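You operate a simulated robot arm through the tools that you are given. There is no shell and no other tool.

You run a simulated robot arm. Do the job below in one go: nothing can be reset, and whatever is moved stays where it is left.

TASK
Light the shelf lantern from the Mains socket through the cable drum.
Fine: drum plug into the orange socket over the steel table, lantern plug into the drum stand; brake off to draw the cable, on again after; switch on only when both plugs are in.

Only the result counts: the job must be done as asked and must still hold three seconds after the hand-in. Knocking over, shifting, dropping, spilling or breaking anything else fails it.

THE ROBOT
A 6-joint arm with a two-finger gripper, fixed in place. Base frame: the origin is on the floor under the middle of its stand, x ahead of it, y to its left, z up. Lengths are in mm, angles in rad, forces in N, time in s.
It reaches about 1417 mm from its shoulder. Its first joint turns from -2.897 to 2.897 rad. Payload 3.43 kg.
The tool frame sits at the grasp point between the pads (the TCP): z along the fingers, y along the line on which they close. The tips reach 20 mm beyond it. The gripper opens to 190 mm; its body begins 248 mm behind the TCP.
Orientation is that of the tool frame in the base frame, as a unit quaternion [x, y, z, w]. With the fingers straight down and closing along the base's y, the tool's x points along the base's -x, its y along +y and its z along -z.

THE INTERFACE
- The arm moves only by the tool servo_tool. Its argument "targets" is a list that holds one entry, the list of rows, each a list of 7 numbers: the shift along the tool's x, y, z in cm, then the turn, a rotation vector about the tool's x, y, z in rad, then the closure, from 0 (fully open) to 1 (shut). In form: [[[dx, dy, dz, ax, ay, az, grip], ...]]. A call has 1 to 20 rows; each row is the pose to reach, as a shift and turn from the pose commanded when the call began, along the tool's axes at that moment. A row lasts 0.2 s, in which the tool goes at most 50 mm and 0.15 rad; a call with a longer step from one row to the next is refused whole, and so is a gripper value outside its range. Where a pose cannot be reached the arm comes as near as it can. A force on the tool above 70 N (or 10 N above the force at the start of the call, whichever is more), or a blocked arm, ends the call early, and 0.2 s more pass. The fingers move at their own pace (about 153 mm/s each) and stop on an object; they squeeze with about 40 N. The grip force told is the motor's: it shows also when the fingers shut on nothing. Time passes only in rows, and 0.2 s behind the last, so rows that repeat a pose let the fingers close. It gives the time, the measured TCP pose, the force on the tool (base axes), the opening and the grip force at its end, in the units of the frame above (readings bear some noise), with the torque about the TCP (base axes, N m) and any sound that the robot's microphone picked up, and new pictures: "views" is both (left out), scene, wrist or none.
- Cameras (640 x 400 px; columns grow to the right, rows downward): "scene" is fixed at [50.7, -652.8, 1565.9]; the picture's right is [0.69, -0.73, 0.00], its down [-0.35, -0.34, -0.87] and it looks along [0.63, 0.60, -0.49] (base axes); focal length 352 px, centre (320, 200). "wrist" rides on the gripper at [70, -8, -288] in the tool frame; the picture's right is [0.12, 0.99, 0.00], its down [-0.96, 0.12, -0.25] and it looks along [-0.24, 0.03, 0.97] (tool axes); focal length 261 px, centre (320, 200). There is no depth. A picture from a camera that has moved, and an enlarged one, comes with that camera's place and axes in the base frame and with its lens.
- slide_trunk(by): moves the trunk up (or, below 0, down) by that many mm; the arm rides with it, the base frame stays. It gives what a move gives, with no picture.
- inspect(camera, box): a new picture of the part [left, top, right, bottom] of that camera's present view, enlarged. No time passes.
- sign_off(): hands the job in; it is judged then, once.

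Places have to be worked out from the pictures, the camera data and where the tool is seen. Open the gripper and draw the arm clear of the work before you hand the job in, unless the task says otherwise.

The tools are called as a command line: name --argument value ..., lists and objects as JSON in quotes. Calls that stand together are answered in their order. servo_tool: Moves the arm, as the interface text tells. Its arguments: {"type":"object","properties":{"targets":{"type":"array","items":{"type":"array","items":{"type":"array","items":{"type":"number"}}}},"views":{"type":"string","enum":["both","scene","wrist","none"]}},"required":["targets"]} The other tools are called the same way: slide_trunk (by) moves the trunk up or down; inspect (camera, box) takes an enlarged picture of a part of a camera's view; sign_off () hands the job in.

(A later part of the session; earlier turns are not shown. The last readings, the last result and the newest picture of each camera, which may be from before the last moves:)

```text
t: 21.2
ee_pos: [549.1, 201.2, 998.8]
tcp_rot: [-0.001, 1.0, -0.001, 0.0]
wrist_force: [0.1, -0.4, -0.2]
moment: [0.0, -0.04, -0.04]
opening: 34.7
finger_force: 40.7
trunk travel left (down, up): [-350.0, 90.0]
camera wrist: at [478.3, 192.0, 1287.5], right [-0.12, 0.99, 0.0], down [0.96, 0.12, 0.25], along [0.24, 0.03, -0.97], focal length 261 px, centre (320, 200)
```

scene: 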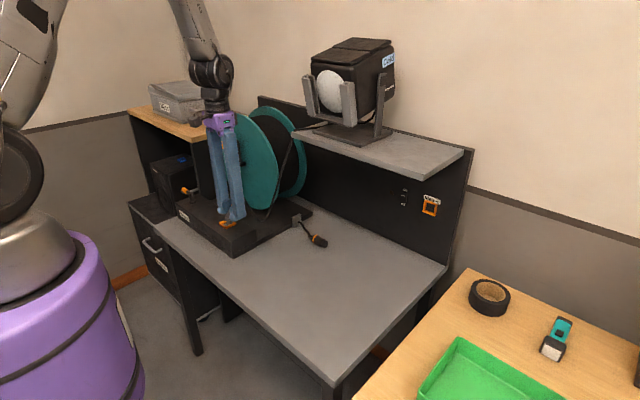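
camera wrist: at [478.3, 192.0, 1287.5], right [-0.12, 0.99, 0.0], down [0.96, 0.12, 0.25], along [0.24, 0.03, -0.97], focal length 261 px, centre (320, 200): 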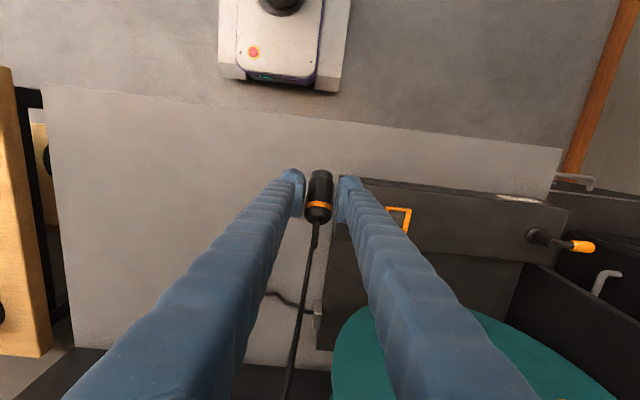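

inspect --camera "scene" --box '[180, 90, 380, 250]'

inspect --camera "wrist" --box '[220, 140, 420, 400]'

```text
2.50 times, centred on (280, 170) of scene
camera zoom: at [50.7, -652.8, 1565.9], right [0.69, -0.73, 0.0], down [-0.35, -0.34, -0.87], along [0.63, 0.6, -0.49], focal length 880 px, centre (420, 275)
```

zoom: 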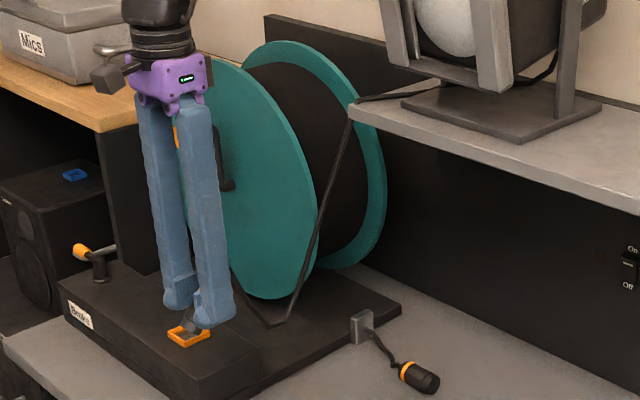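

```text
1.54 times, centred on (320, 270) of wrist
camera zoom: at [478.3, 192.0, 1287.5], right [-0.12, 0.99, 0.0], down [0.96, 0.12, 0.25], along [0.24, 0.03, -0.97], focal length 401 px, centre (320, 92)
```

zoom: 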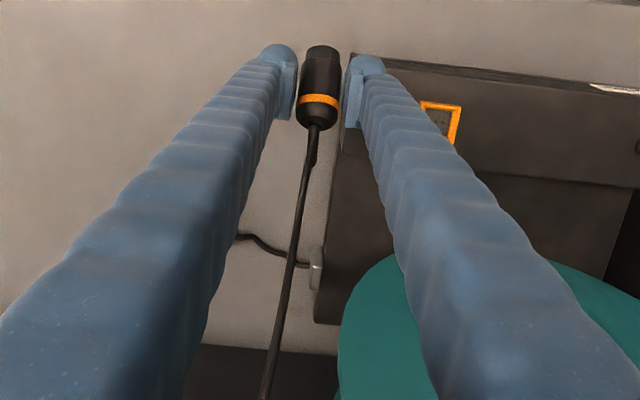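

There is plenty of slack. The lantern cable now leaves the shelf at its left end. I pitch the gripper forward 45° so the plug points straight down, and move it over the stand socket.

servo_tool --targets '[[[-0.7, 2.3, 0, 0, -0.131, 0, 1.0], [-1.4, 4.6, 0, 0, -0.262, 0, 1.0], [-2.1, 6.9, 0, 0, -0.393, 0, 1.0], [-2.8, 9.2, 0, 0, -0.524, 0, 1.0], [-3.5, 11.5, 0, 0, -0.654, 0, 1.0], [-4.3, 13.7, 0, 0, -0.785, 0, 1.0], [-4.3, 13.7, 0, 0, -0.785, 0, 1.0], [-4.3, 13.7, 0, 0, -0.785, 0, 1.0]]]' --views "both"

inspect --camera "scene" --box '[180, 150, 300, 250]'

inspect --camera "wrist" --box '[240, 100, 400, 260]'

```text
t: 23.0
ee_pos: [613.1, 367.9, 1033.5]
tcp_rot: [-0.002, 0.929, -0.023, 0.369]
wrist_force: [0.5, -1.3, -0.6]
moment: [0.11, 0.04, 0.12]
opening: 34.6
finger_force: 40.3
out of reach, approached as far as the arm can: row 2, 3, 4, 5, 6, 7, 8
trunk travel left (down, up): [-350.0, 90.0]
camera wrist: at [364.3, 369.6, 1194.0], right [-0.07, 0.99, -0.12], down [0.53, 0.14, 0.83], along [0.84, 0.0, -0.54], focal length 261 px, centre (320, 200)
```

scene: 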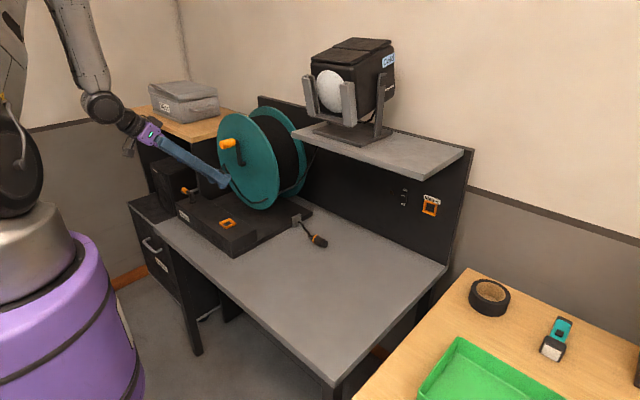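
wrist: 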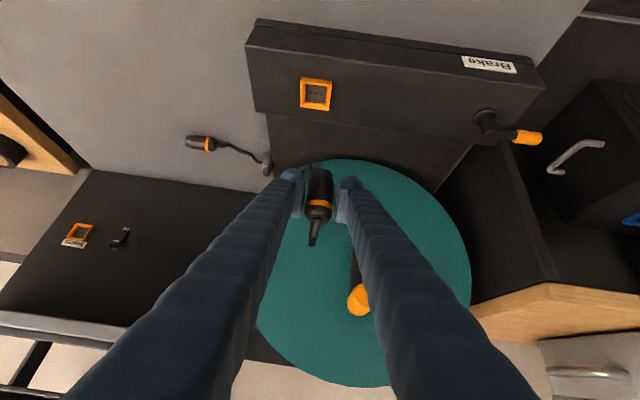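

```text
4.00 times, centred on (240, 200) of scene
camera zoom: at [50.7, -652.8, 1565.9], right [0.69, -0.73, 0.0], down [-0.35, -0.34, -0.87], along [0.63, 0.6, -0.49], focal length 1408 px, centre (640, 200)
```

zoom: 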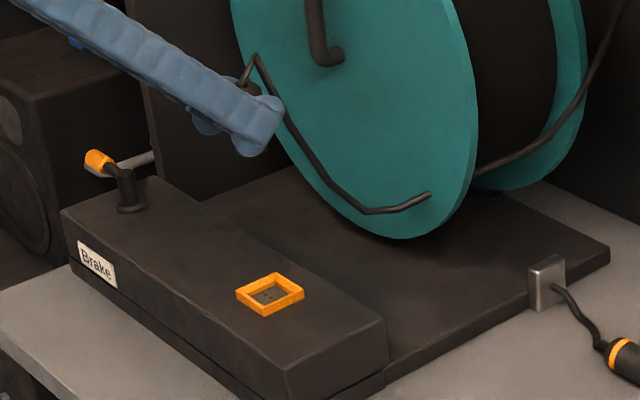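

```text
2.50 times, centred on (320, 180) of wrist
camera zoom: at [364.3, 369.6, 1194.0], right [-0.07, 0.99, -0.12], down [0.53, 0.14, 0.83], along [0.84, 0.0, -0.54], focal length 652 px, centre (320, 250)
```

zoom: 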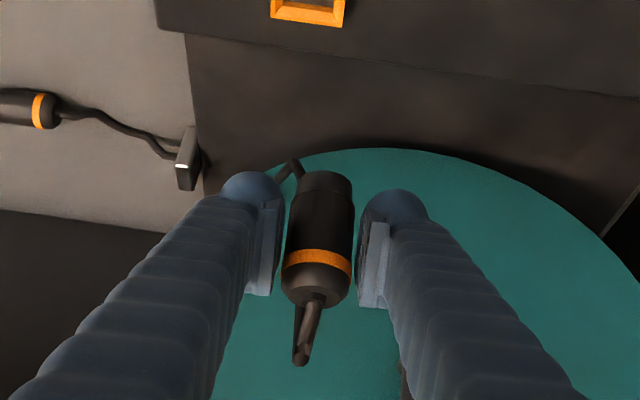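

The arm cannot fold that close to its own base with this heading; it stopped at (613, 368, 1034). I send a zero move to learn what pose is now taken as commanded.

servo_tool --targets '[[[0, 0, 0, 0, 0, 0, 1.0]]]' --views "none"

```text
t: 23.4
ee_pos: [613.3, 368.3, 1032.5]
tcp_rot: [-0.001, 0.929, -0.023, 0.369]
wrist_force: [-0.9, 0.0, -1.0]
moment: [0.07, 0.03, 0.03]
opening: 34.7
finger_force: 40.0
trunk travel left (down, up): [-350.0, 90.0]
```

The commanded pose is now the real one. I swing the gripper 45° about the vertical so its body goes towards +y, away from the base. The plug should then point straight down about 10 cm over the socket.

servo_tool --targets '[[[0.6, -0.37, 0.2, 0.0846, -0.0017, 0.097, 1.0], [1.18, -0.74, 0.4, 0.169, -0.0034, 0.194, 1.0], [1.77, -1.1, 0.6, 0.2537, -0.005, 0.291, 1.0], [2.35, -1.47, 0.8, 0.338, -0.0068, 0.388, 1.0], [2.94, -1.84, 1.0, 0.4228, -0.0086, 0.485, 1.0], [3.53, -2.21, 1.2, 0.5074, -0.0103, 0.5819, 1.0], [3.53, -2.21, 1.2, 0.5074, -0.0103, 0.5819, 1.0]]]' --views "both"

inspect --camera "scene" --box '[160, 130, 320, 230]'

inspect --camera "wrist" --box '[240, 100, 400, 200]'

```text
t: 25.0
ee_pos: [592.9, 345.3, 1001.2]
tcp_rot: [0.353, 0.854, -0.147, 0.354]
wrist_force: [-0.2, -0.3, -0.9]
moment: [0.0, 0.02, 0.0]
opening: 34.4
finger_force: 40.1
trunk travel left (down, up): [-350.0, 90.0]
camera wrist: at [408.0, 518.5, 1155.1], right [0.64, 0.76, -0.09], down [0.44, -0.27, 0.86], along [0.63, -0.59, -0.51], focal length 261 px, centre (320, 200)
```

scene: 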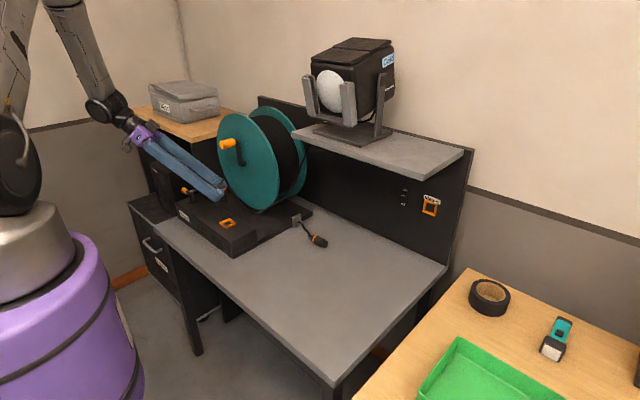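
wrist: 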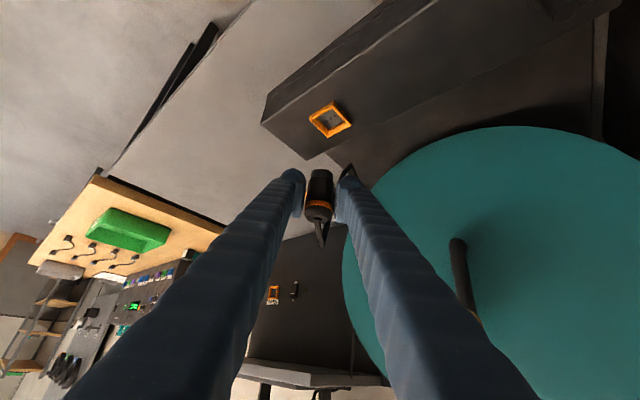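

```text
4.00 times, centred on (240, 180) of scene
camera zoom: at [50.7, -652.8, 1565.9], right [0.69, -0.73, 0.0], down [-0.35, -0.34, -0.87], along [0.63, 0.6, -0.49], focal length 1408 px, centre (640, 280)
```

zoom: 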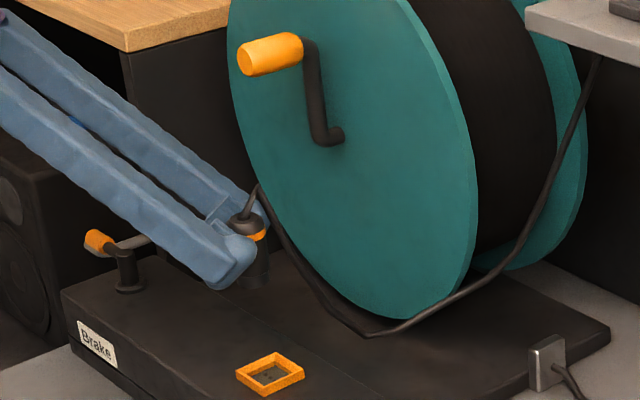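

```text
4.00 times, centred on (320, 150) of wrist
camera zoom: at [408.0, 518.5, 1155.1], right [0.64, 0.76, -0.09], down [0.44, -0.27, 0.86], along [0.63, -0.59, -0.51], focal length 1043 px, centre (320, 400)
```

zoom: 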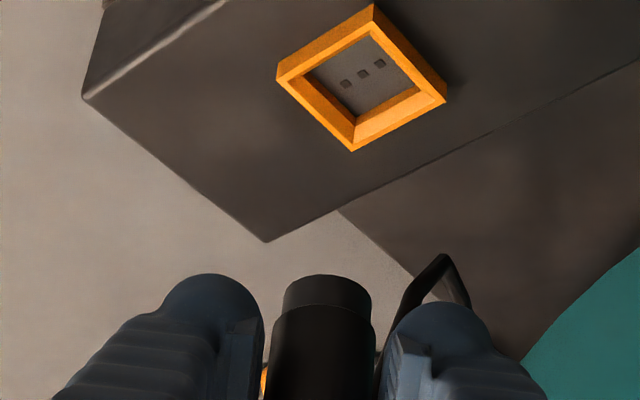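

inspect --camera "wrist" --box '[240, 160, 400, 260]'

inspect --camera "scene" --box '[200, 180, 260, 240]'

```text
4.00 times, centred on (320, 210) of wrist
camera zoom: at [408.0, 518.5, 1155.1], right [0.64, 0.76, -0.09], down [0.44, -0.27, 0.86], along [0.63, -0.59, -0.51], focal length 1043 px, centre (320, 160)
```

zoom: 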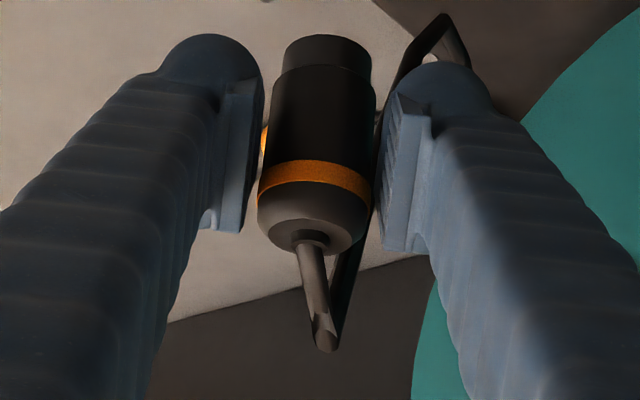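

```text
6.67 times, centred on (230, 210) of scene
camera zoom: at [50.7, -652.8, 1565.9], right [0.69, -0.73, 0.0], down [-0.35, -0.34, -0.87], along [0.63, 0.6, -0.49], focal length 2346 px, centre (920, 133)
```

zoom: 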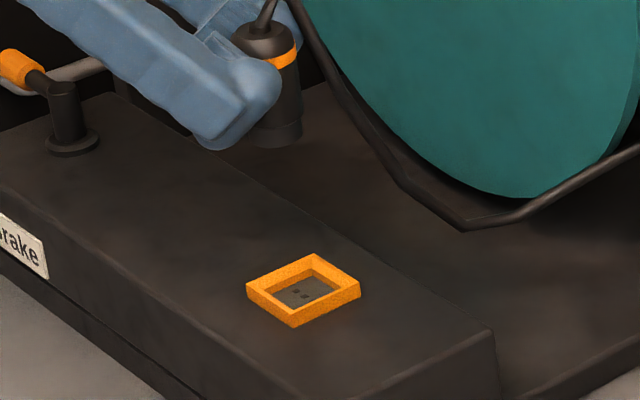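

The plug has not slipped. Its nose is at about (602, 338, 957), with the socket below at about (603.5, 338.5, 859). I go straight down 7 cm and compare again.

servo_tool --targets '[[[1.65, 0.02, 1.65, 0, 0, 0, 1.0], [3.3, 0.04, 3.3, 0, 0, 0, 1.0], [4.95, 0.07, 4.95, 0, 0, 0, 1.0], [4.95, 0.07, 4.95, 0, 0, 0, 1.0]]]' --views "both"

inspect --camera "wrist" --box '[260, 120, 380, 195]'

inspect --camera "scene" --box '[200, 190, 264, 230]'

```text
t: 26.0
ee_pos: [594.4, 348.5, 931.1]
tcp_rot: [0.353, 0.853, -0.147, 0.354]
wrist_force: [0.0, 0.0, -0.2]
moment: [-0.02, 0.0, -0.01]
opening: 34.6
finger_force: 40.0
trunk travel left (down, up): [-350.0, 90.0]
camera wrist: at [409.4, 519.9, 1085.6], right [0.64, 0.76, -0.09], down [0.44, -0.27, 0.86], along [0.63, -0.59, -0.51], focal length 261 px, centre (320, 200)
```

scene: 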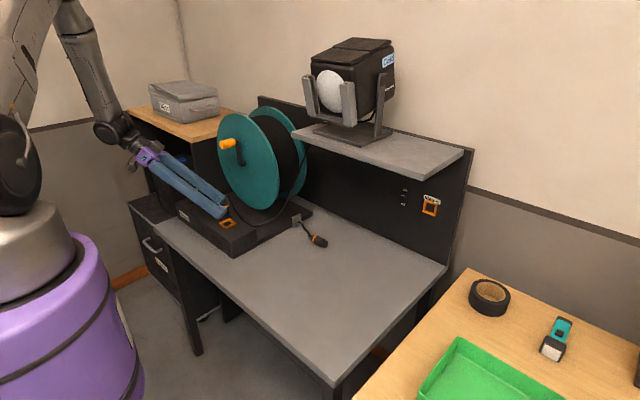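
wrist: 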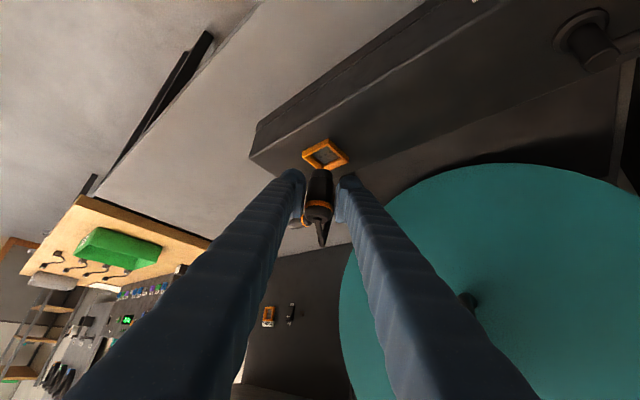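

```text
5.33 times, centred on (320, 158) of wrist
camera zoom: at [409.4, 519.9, 1085.6], right [0.64, 0.76, -0.09], down [0.44, -0.27, 0.86], along [0.63, -0.59, -0.51], focal length 1390 px, centre (320, 427)
```

zoom: 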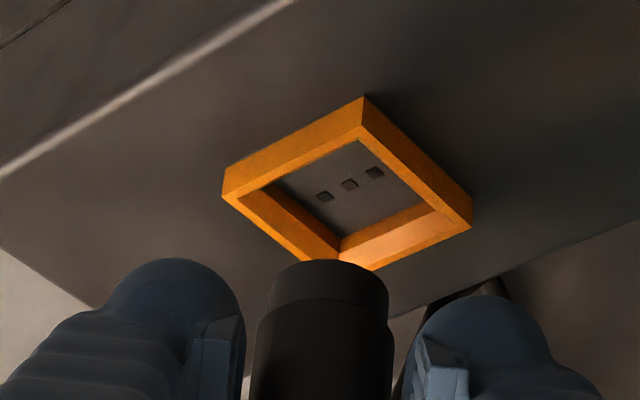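

```text
10.00 times, centred on (232, 210) of scene
camera zoom: at [50.7, -652.8, 1565.9], right [0.69, -0.73, 0.0], down [-0.35, -0.34, -0.87], along [0.63, 0.6, -0.49], focal length 3519 px, centre (1200, 100)
```

zoom: 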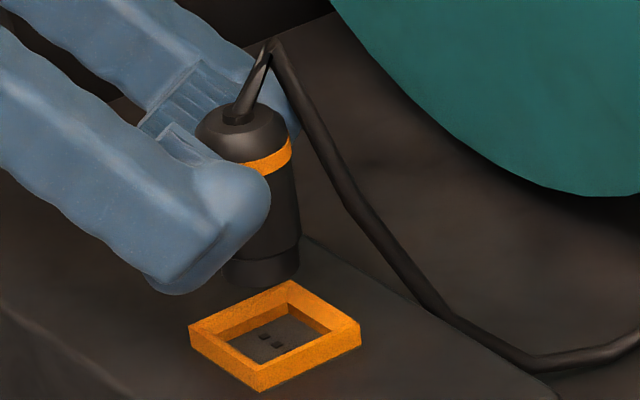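

Triangulating from both cameras puts the nose at (602.7, 338.4, 890) and the socket centre near (605, 339.5), with its floor near 855 and rim near 866. I shift by (+2.5, +1) and go down 2 cm to just above the rim.

servo_tool --targets '[[[0.4, 0.25, 0.45, 0, 0, 0, 1.0], [0.87, 0.25, 1.0, 0, 0, 0, 1.0], [1.34, 0.25, 1.49, 0, 0, 0, 1.0], [1.34, 0.25, 1.49, 0, 0, 0, 1.0]]]' --views "both"

inspect --camera "wrist" --box '[260, 120, 380, 195]'

inspect --camera "scene" --box '[200, 190, 264, 230]'

```text
t: 27.0
ee_pos: [596.8, 347.8, 911.1]
tcp_rot: [0.353, 0.854, -0.147, 0.354]
wrist_force: [-0.4, -0.5, -0.2]
moment: [0.01, 0.0, -0.01]
opening: 34.6
finger_force: 40.1
trunk travel left (down, up): [-350.0, 90.0]
camera wrist: at [412.3, 520.3, 1065.1], right [0.64, 0.76, -0.09], down [0.44, -0.27, 0.86], along [0.63, -0.59, -0.51], focal length 261 px, centre (320, 200)
```

scene: 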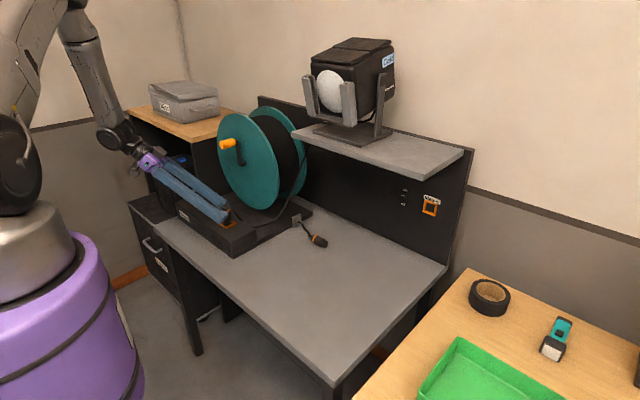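
wrist: 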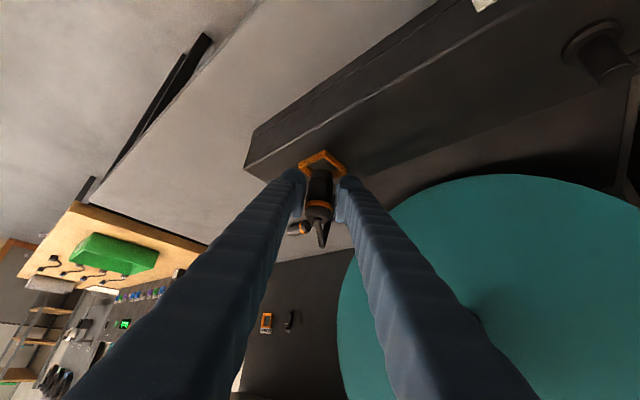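

```text
5.33 times, centred on (320, 158) of wrist
camera zoom: at [412.3, 520.3, 1065.1], right [0.64, 0.76, -0.09], down [0.44, -0.27, 0.86], along [0.63, -0.59, -0.51], focal length 1390 px, centre (320, 427)
```

zoom: 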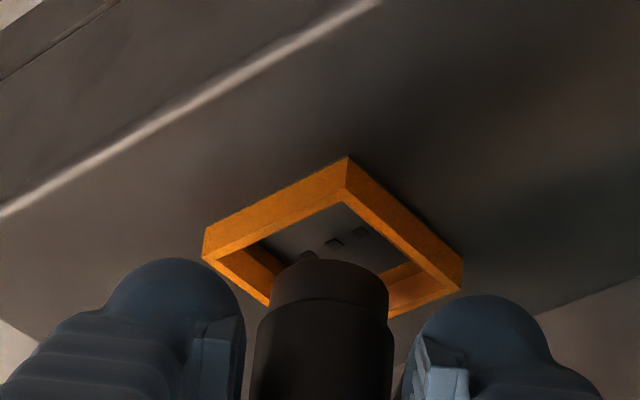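

```text
10.00 times, centred on (232, 210) of scene
camera zoom: at [50.7, -652.8, 1565.9], right [0.69, -0.73, 0.0], down [-0.35, -0.34, -0.87], along [0.63, 0.6, -0.49], focal length 3519 px, centre (1200, 100)
```

zoom: 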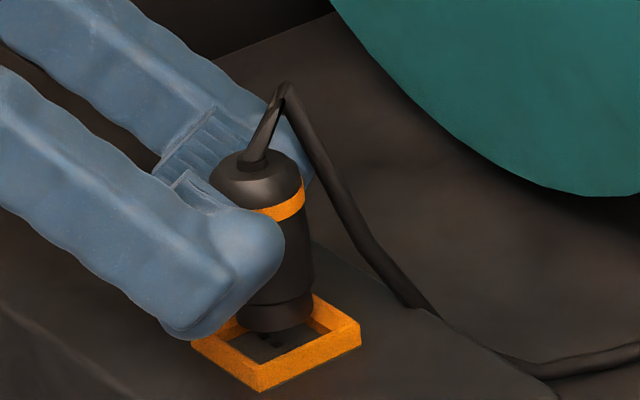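

Nose and socket now agree to about 1 mm in both cameras. I push straight down in small steps and watch the force.

servo_tool --targets '[[[0.25, 0, 0.25, 0, 0, 0, 1.0], [0.5, 0, 0.5, 0, 0, 0, 1.0], [0.75, 0, 0.75, 0, 0, 0, 1.0], [1.0, 0, 1.0, 0, 0, 0, 1.0], [1.13, 0, 1.13, 0, 0, 0, 1.0]]]' --views "both"

inspect --camera "scene" --box '[200, 190, 264, 230]'

inspect --camera "wrist" --box '[240, 140, 400, 240]'

```text
t: 28.2
ee_pos: [596.9, 348.5, 896.9]
tcp_rot: [0.352, 0.853, -0.146, 0.356]
wrist_force: [-2.6, 1.7, 16.3]
moment: [0.08, 0.26, 0.03]
opening: 34.7
finger_force: 39.9
trunk travel left (down, up): [-350.0, 90.0]
camera wrist: at [411.3, 520.8, 1050.1], right [0.64, 0.76, -0.08], down [0.44, -0.27, 0.86], along [0.63, -0.59, -0.51], focal length 261 px, centre (320, 200)
```

scene: 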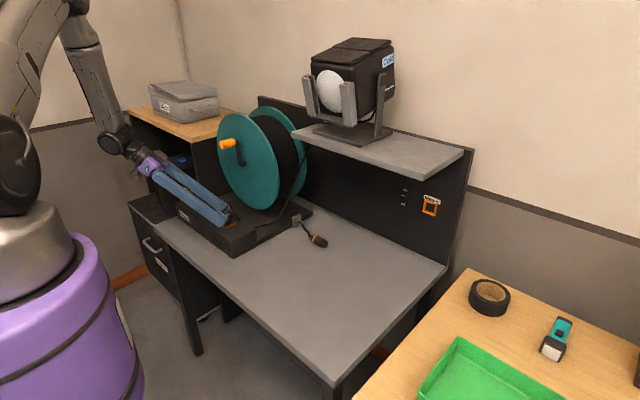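
wrist: 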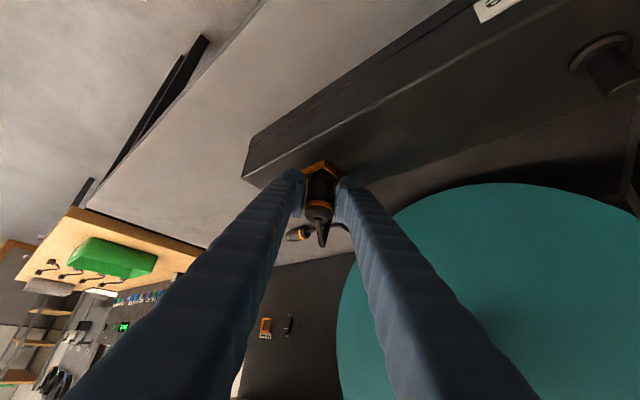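

```text
10.00 times, centred on (232, 210) of scene
camera zoom: at [50.7, -652.8, 1565.9], right [0.69, -0.73, 0.0], down [-0.35, -0.34, -0.87], along [0.63, 0.6, -0.49], focal length 3519 px, centre (1200, 100)
```

zoom: 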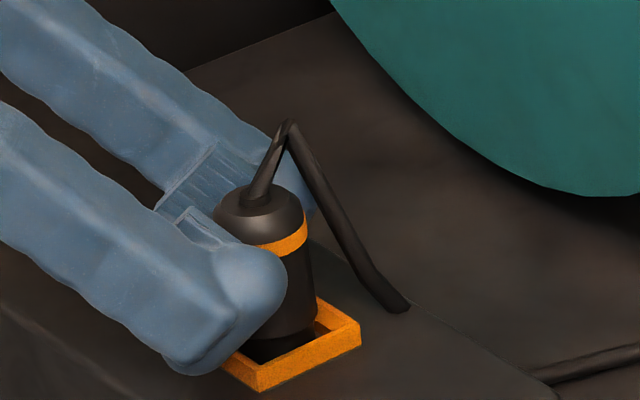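

```text
4.00 times, centred on (320, 190) of wrist
camera zoom: at [411.3, 520.8, 1050.1], right [0.64, 0.76, -0.08], down [0.44, -0.27, 0.86], along [0.63, -0.59, -0.51], focal length 1043 px, centre (320, 240)
```

zoom: 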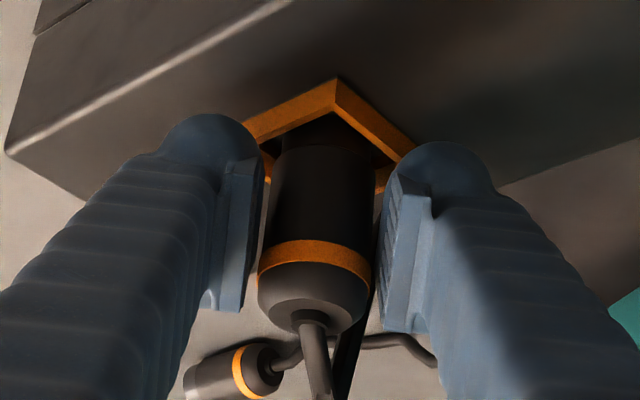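

The nose is in the frame, with 16 N resisting. I press a few millimetres more to seat it and listen for a click.

servo_tool --targets '[[[0.1, 0, 0.1, 0, 0, 0, 1.0], [0.2, 0, 0.2, 0, 0, 0, 1.0], [0.3, 0, 0.3, 0, 0, 0, 1.0], [0.3, 0, 0.3, 0, 0, 0, 1.0]]]' --views "both"

inspect --camera "scene" --box '[200, 190, 264, 230]'

inspect --camera "wrist" --box '[240, 140, 400, 240]'

```text
t: 29.2
ee_pos: [596.0, 348.3, 893.6]
tcp_rot: [0.353, 0.853, -0.146, 0.355]
wrist_force: [7.0, 4.5, 38.1]
moment: [-0.23, -0.31, 0.09]
opening: 35.0
finger_force: 39.9
trunk travel left (down, up): [-350.0, 90.0]
camera wrist: at [411.3, 520.4, 1046.4], right [0.64, 0.76, -0.08], down [0.44, -0.27, 0.86], along [0.63, -0.59, -0.51], focal length 261 px, centre (320, 200)
```

scene: 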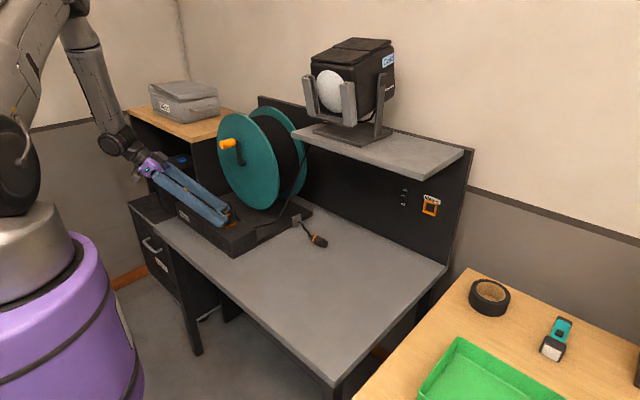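
wrist: 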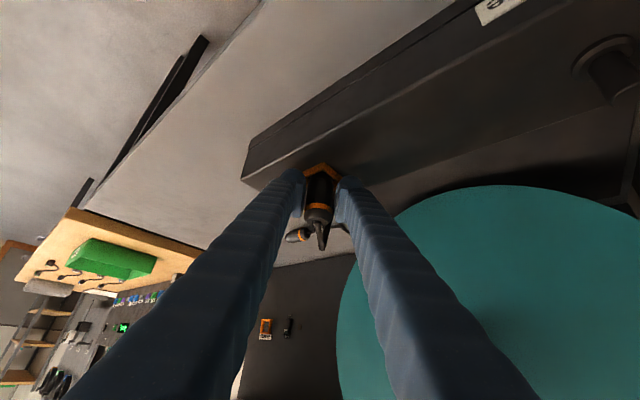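

```text
10.00 times, centred on (232, 210) of scene
camera zoom: at [50.7, -652.8, 1565.9], right [0.69, -0.73, 0.0], down [-0.35, -0.34, -0.87], along [0.63, 0.6, -0.49], focal length 3519 px, centre (1200, 100)
```

zoom: 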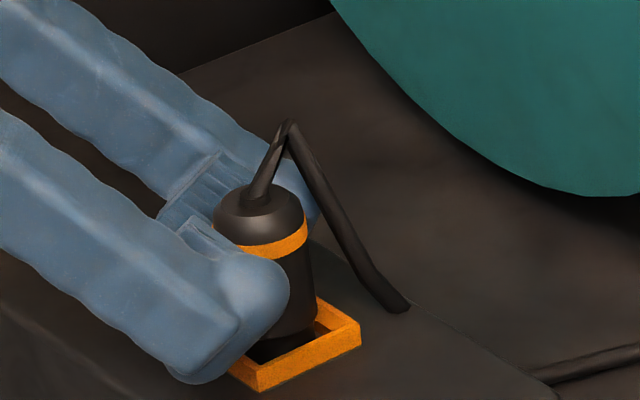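

```text
4.00 times, centred on (320, 190) of wrist
camera zoom: at [411.3, 520.4, 1046.4], right [0.64, 0.76, -0.08], down [0.44, -0.27, 0.86], along [0.63, -0.59, -0.51], focal length 1043 px, centre (320, 240)
```

zoom: 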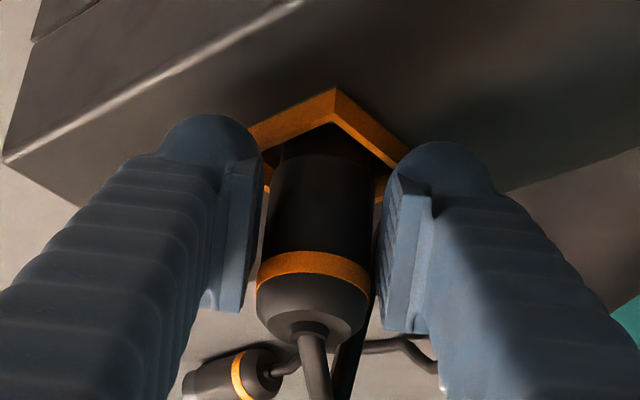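

The plug itself stopped at 38 N and the fingers slid about 3 mm along it. The drum plug is the same type, so I look at its nose face and at the socket from the scene camera to judge what "seated" looks like.

inspect --camera "scene" --box '[300, 225, 340, 250]'

inspect --camera "scene" --box '[410, 185, 450, 225]'

inspect --camera "scene" --box '[215, 205, 247, 225]'

inspect --camera "wrist" --box '[290, 150, 350, 190]'

```text
16.00 times, centred on (320, 238) of scene
camera zoom: at [50.7, -652.8, 1565.9], right [0.69, -0.73, 0.0], down [-0.35, -0.34, -0.87], along [0.63, 0.6, -0.49], focal length 5630 px, centre (320, -400)
```

zoom: 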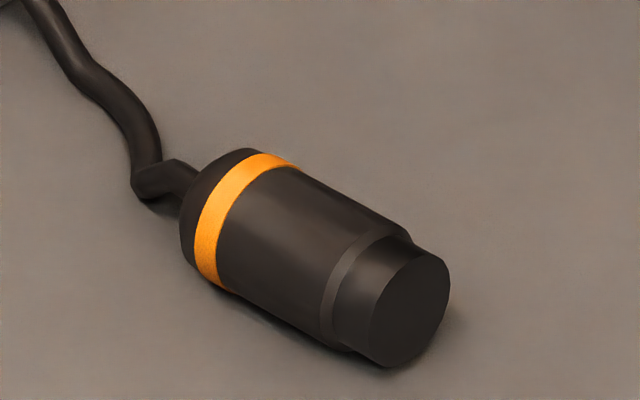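

```text
10.00 times, centred on (430, 205) of scene
camera zoom: at [50.7, -652.8, 1565.9], right [0.69, -0.73, 0.0], down [-0.35, -0.34, -0.87], along [0.63, 0.6, -0.49], focal length 3519 px, centre (-780, 150)
```

zoom: 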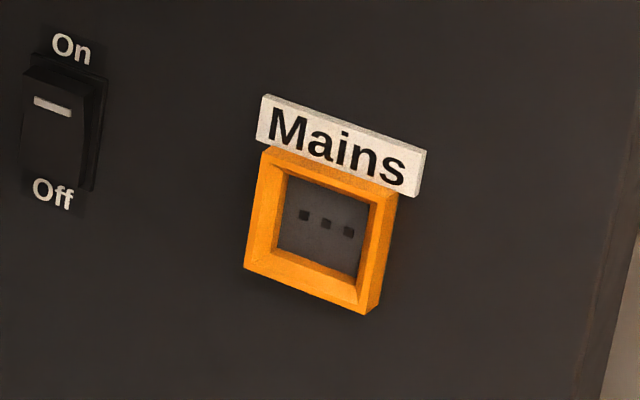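

```text
16.00 times, centred on (231, 215) of scene
camera zoom: at [50.7, -652.8, 1565.9], right [0.69, -0.73, 0.0], down [-0.35, -0.34, -0.87], along [0.63, 0.6, -0.49], focal length 5630 px, centre (1744, -40)
```

zoom: 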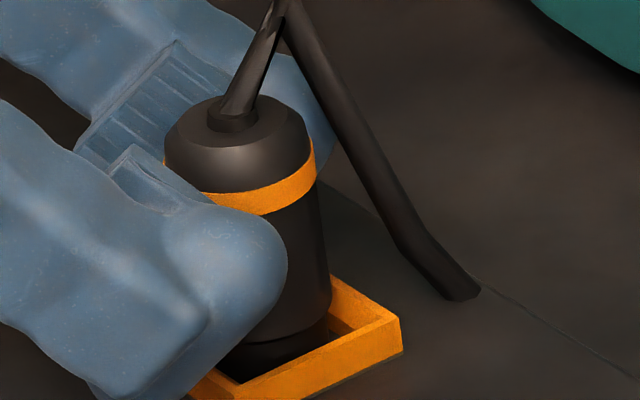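

```text
10.00 times, centred on (320, 170) of wrist
camera zoom: at [411.3, 520.4, 1046.4], right [0.64, 0.76, -0.08], down [0.44, -0.27, 0.86], along [0.63, -0.59, -0.51], focal length 2606 px, centre (320, 500)
```

zoom: 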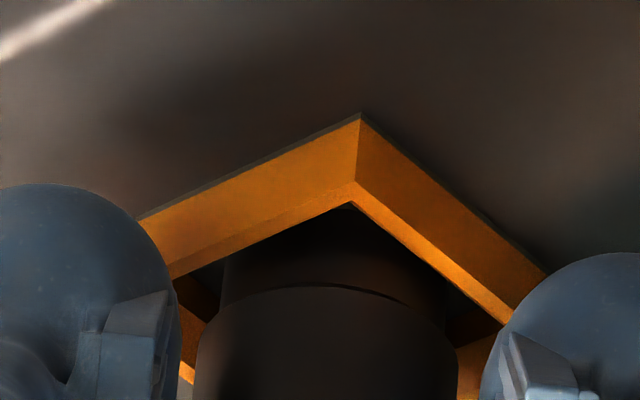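

The nose face is flat and the plug has bottomed on the socket floor; its shoulder is at z≈871 with a ~15 mm nose. I take off the press, open the fingers and check that the plug stays before backing off.

servo_tool --targets '[[[-0.1, 0, -0.1, 0, 0, 0, 1.0], [-0.18, 0, -0.18, 0, 0, 0, 0.75], [-0.18, 0, -0.18, 0, 0, 0, 0.65], [-0.18, 0, -0.18, 0, 0, 0, 0.65]]]' --views "both"

inspect --camera "scene" --box '[215, 205, 247, 225]'

inspect --camera "wrist" --box '[240, 140, 400, 240]'

```text
t: 30.2
ee_pos: [597.0, 347.7, 893.1]
tcp_rot: [0.353, 0.854, -0.147, 0.354]
wrist_force: [-0.2, 0.3, 0.2]
moment: [-0.01, -0.02, 0.0]
opening: 66.4
finger_force: 0.0
trunk travel left (down, up): [-350.0, 90.0]
camera wrist: at [411.9, 520.4, 1047.6], right [0.64, 0.76, -0.09], down [0.44, -0.27, 0.86], along [0.63, -0.59, -0.51], focal length 261 px, centre (320, 200)
```

scene: 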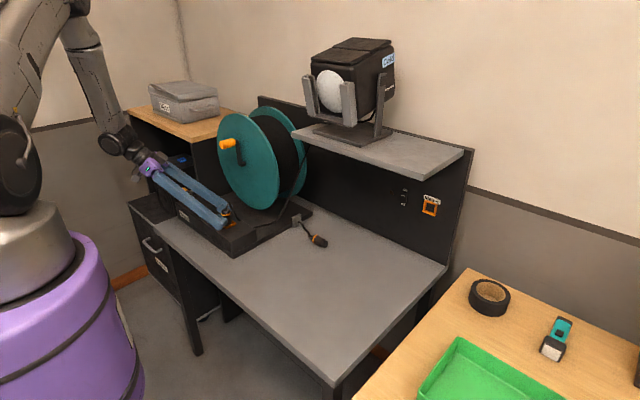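
wrist: 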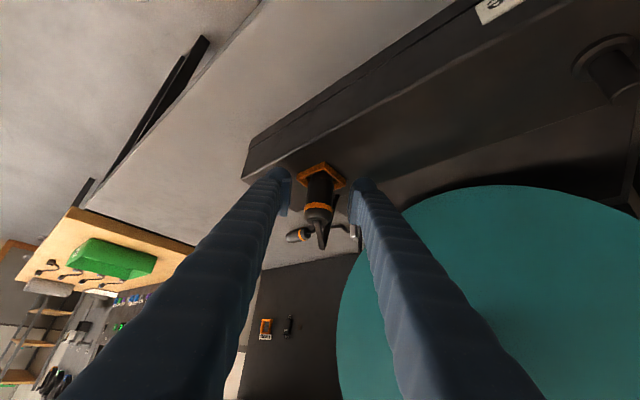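

```text
16.00 times, centred on (231, 215) of scene
camera zoom: at [50.7, -652.8, 1565.9], right [0.69, -0.73, 0.0], down [-0.35, -0.34, -0.87], along [0.63, 0.6, -0.49], focal length 5630 px, centre (1744, -40)
```

zoom: 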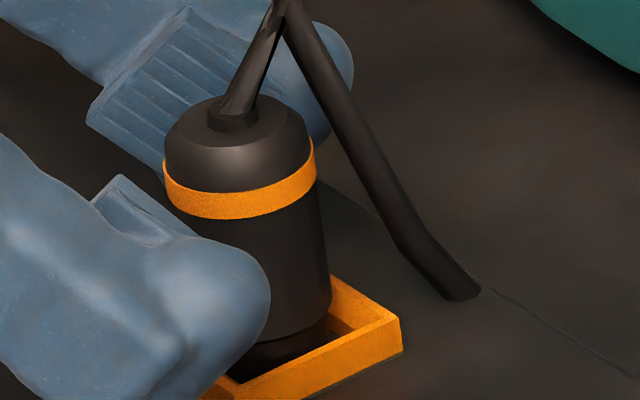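

```text
4.00 times, centred on (320, 190) of wrist
camera zoom: at [411.9, 520.4, 1047.6], right [0.64, 0.76, -0.09], down [0.44, -0.27, 0.86], along [0.63, -0.59, -0.51], focal length 1043 px, centre (320, 240)
```

zoom: 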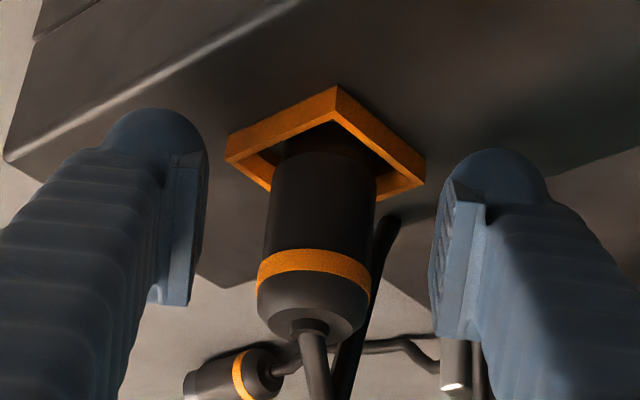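

The plug stands upright and still in the stand socket with the fingers open. I retract along the finger axis, away from the cable.

servo_tool --targets '[[[0, 0, -2, 0, 0, 0, 0.6], [0, 0, -6, 0, 0, 0, 0.6], [0, 0, -11, 0, 0, 0, 0.6], [0, 0, -16, 0, 0, 0, 0.6]]]' --views "both"

inspect --camera "scene" --box '[190, 130, 350, 260]'

```text
t: 31.2
ee_pos: [513.4, 426.5, 1007.9]
tcp_rot: [0.353, 0.853, -0.148, 0.354]
wrist_force: [-0.3, -0.8, -0.3]
moment: [0.03, -0.04, 0.04]
opening: 76.1
finger_force: 0.1
trunk travel left (down, up): [-350.0, 90.0]
camera wrist: at [329.0, 598.4, 1162.3], right [0.64, 0.76, -0.09], down [0.44, -0.27, 0.86], along [0.63, -0.59, -0.51], focal length 261 px, centre (320, 200)
```

scene: 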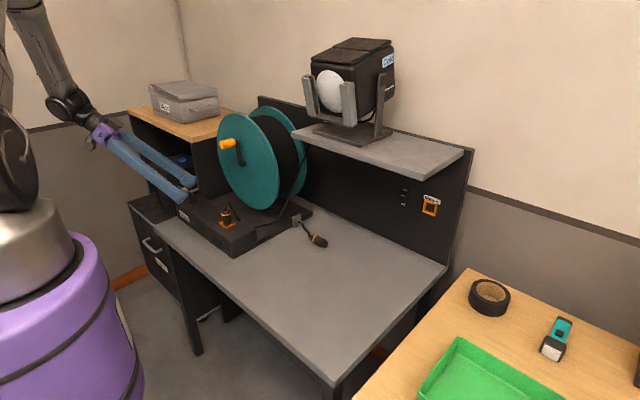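
wrist: 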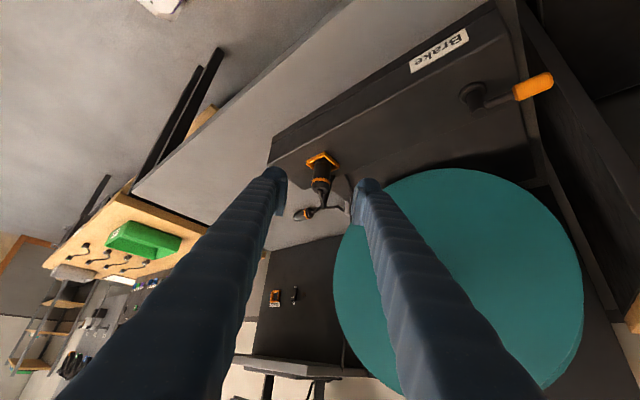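

```text
3.08 times, centred on (270, 195) of scene
camera zoom: at [50.7, -652.8, 1565.9], right [0.69, -0.73, 0.0], down [-0.35, -0.34, -0.87], along [0.63, 0.6, -0.49], focal length 1083 px, centre (474, 215)
```

zoom: 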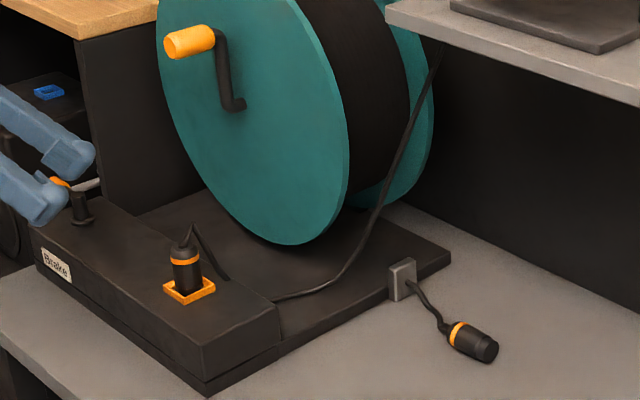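

The lantern plug is standing in the stand socket, and its cable now runs at the drum's right side, clear of the drum plug. I reorient to a forward-leaning grasp with the closing line along X and swing over to the front of the drum plug.

servo_tool --targets '[[[-3.5, -2.37, 1.74, -0.0091, 0.079, 0.1024, 0.6], [-7.0, -4.73, 3.47, -0.0182, 0.158, 0.2047, 0.6], [-10.49, -7.1, 5.21, -0.0273, 0.2369, 0.3071, 0.6], [-13.99, -9.46, 6.95, -0.0364, 0.3159, 0.4095, 0.6], [-17.48, -11.82, 8.68, -0.0454, 0.3949, 0.5118, 0.6], [-20.98, -14.19, 10.42, -0.0545, 0.4739, 0.6142, 0.6], [-24.48, -16.55, 12.16, -0.0636, 0.5528, 0.7166, 0.6], [-27.97, -18.92, 13.89, -0.0727, 0.6318, 0.8189, 0.6], [-31.47, -21.28, 15.63, -0.0818, 0.7108, 0.9213, 0.6], [-31.47, -21.28, 15.63, -0.0818, 0.7108, 0.9213, 0.6]]]' --views "both"

```text
t: 33.4
ee_pos: [601.4, 44.3, 1116.8]
tcp_rot: [0.701, 0.684, 0.183, 0.088]
wrist_force: [0.3, 1.0, 0.0]
moment: [-0.23, -0.05, -0.11]
opening: 75.8
finger_force: 0.1
out of reach, approached as far as the arm can: row 4, 5, 6, 7, 8
trunk travel left (down, up): [-350.0, 90.0]
camera wrist: at [485.8, 76.6, 1388.0], right [0.92, 0.07, 0.39], down [0.02, -0.99, 0.14], along [0.39, -0.12, -0.91], focal length 261 px, centre (320, 200)
```

scene: 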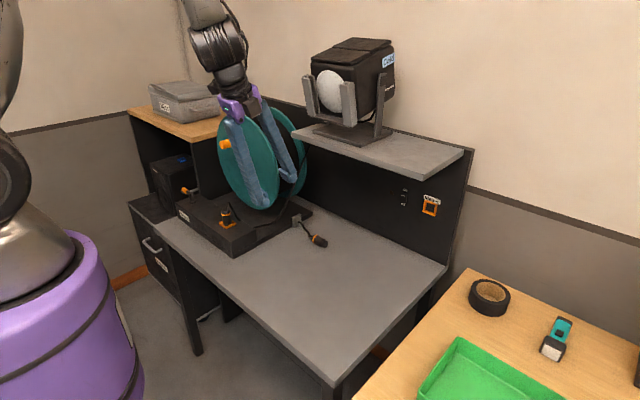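
wrist: 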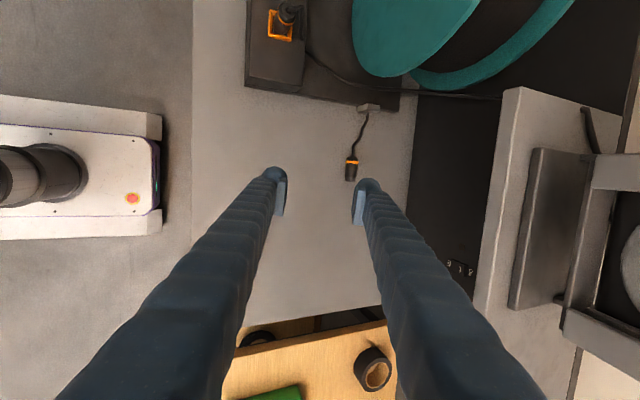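

inspect --camera "wrist" --box '[310, 90, 406, 190]'

inspect --camera "wrist" --box '[240, 0, 640, 160]'

```text
4.00 times, centred on (358, 140) of wrist
camera zoom: at [485.8, 76.6, 1388.0], right [0.92, 0.07, 0.39], down [0.02, -0.99, 0.14], along [0.39, -0.12, -0.91], focal length 1043 px, centre (168, 440)
```

zoom: 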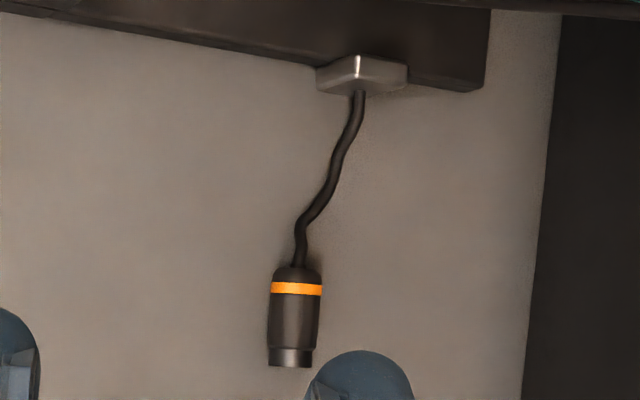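

```text
1.60 times, centred on (440, 80) of wrist
camera zoom: at [485.8, 76.6, 1388.0], right [0.92, 0.07, 0.39], down [0.02, -0.99, 0.14], along [0.39, -0.12, -0.91], focal length 417 px, centre (128, 392)
```

zoom: 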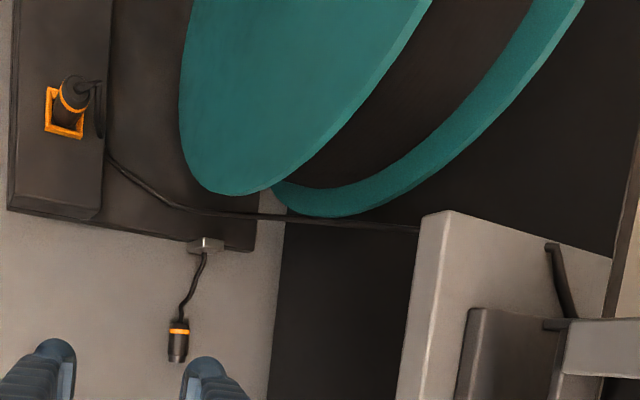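

The drum plug lies at x≈820, y≈50 to 115, just under the shelf edge. I reduce the lean to 16°, narrow the opening to 44 mm and move to a staging point 8 cm short of it along the finger axis.

servo_tool --targets '[[[-0.08, 1.33, 4.12, 0.015, 0, 0, 0.65], [-0.16, 2.65, 8.24, 0.03, 0, 0, 0.7], [-0.24, 3.98, 12.36, 0.045, 0, 0, 0.75], [-0.31, 5.3, 16.47, 0.06, 0, 0, 0.768], [-0.39, 6.63, 20.59, 0.075, 0, 0, 0.768], [-0.47, 7.95, 24.71, 0.09, 0, 0, 0.768], [-0.55, 9.28, 28.83, 0.105, 0, 0, 0.768], [-0.55, 9.28, 28.83, 0.105, 0, 0, 0.768]]]' --views "both"

inspect --camera "wrist" --box '[240, 120, 400, 220]'

inspect --camera "scene" --box '[240, 130, 400, 260]'

```text
t: 35.2
ee_pos: [788.4, 69.2, 884.3]
tcp_rot: [0.704, 0.692, 0.151, 0.053]
wrist_force: [-0.2, 0.3, -0.2]
moment: [-0.01, 0.02, -0.02]
opening: 44.0
finger_force: 0.0
out of reach, approached as far as the arm can: row 7, 8
trunk travel left (down, up): [-350.0, 90.0]
camera wrist: at [699.2, 100.1, 1165.3], right [0.95, 0.08, 0.3], down [0.04, -0.99, 0.13], along [0.31, -0.12, -0.94], focal length 261 px, centre (320, 200)
```

scene: 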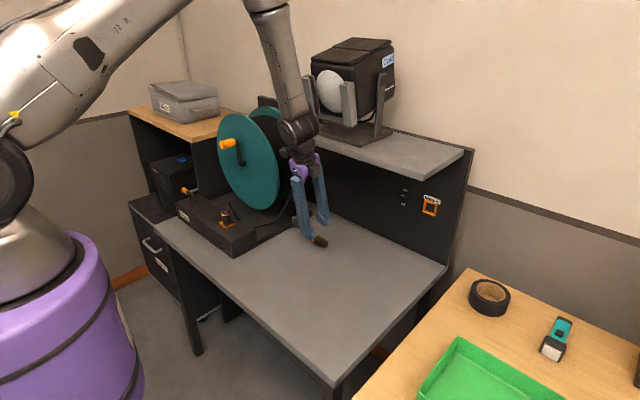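
wrist: 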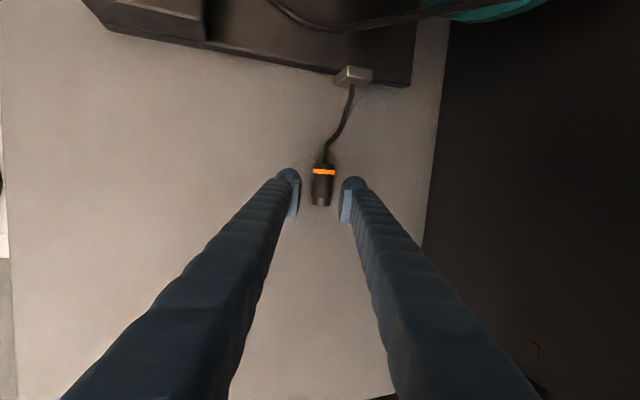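

```text
4.00 times, centred on (320, 170) of wrist
camera zoom: at [699.2, 100.1, 1165.3], right [0.95, 0.08, 0.3], down [0.04, -0.99, 0.13], along [0.31, -0.12, -0.94], focal length 1043 px, centre (320, 320)
```

zoom: 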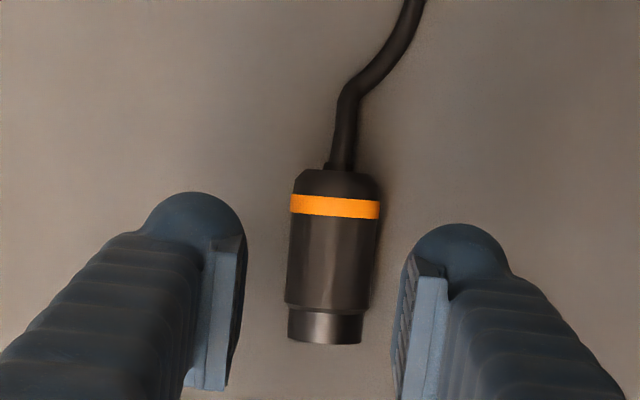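

```text
3.08 times, centred on (320, 195) of scene
camera zoom: at [50.7, -652.8, 1565.9], right [0.69, -0.73, 0.0], down [-0.35, -0.34, -0.87], along [0.63, 0.6, -0.49], focal length 1083 px, centre (320, 215)
```

zoom: 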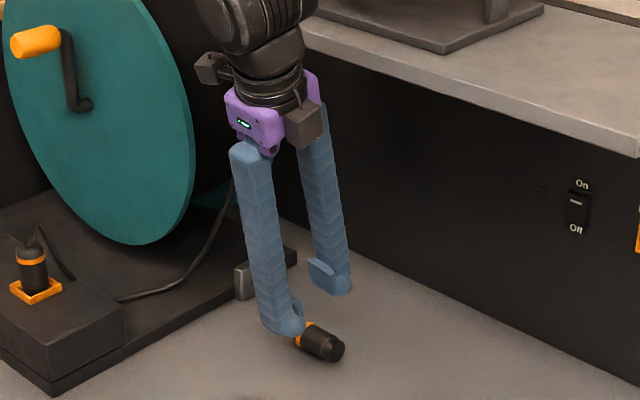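

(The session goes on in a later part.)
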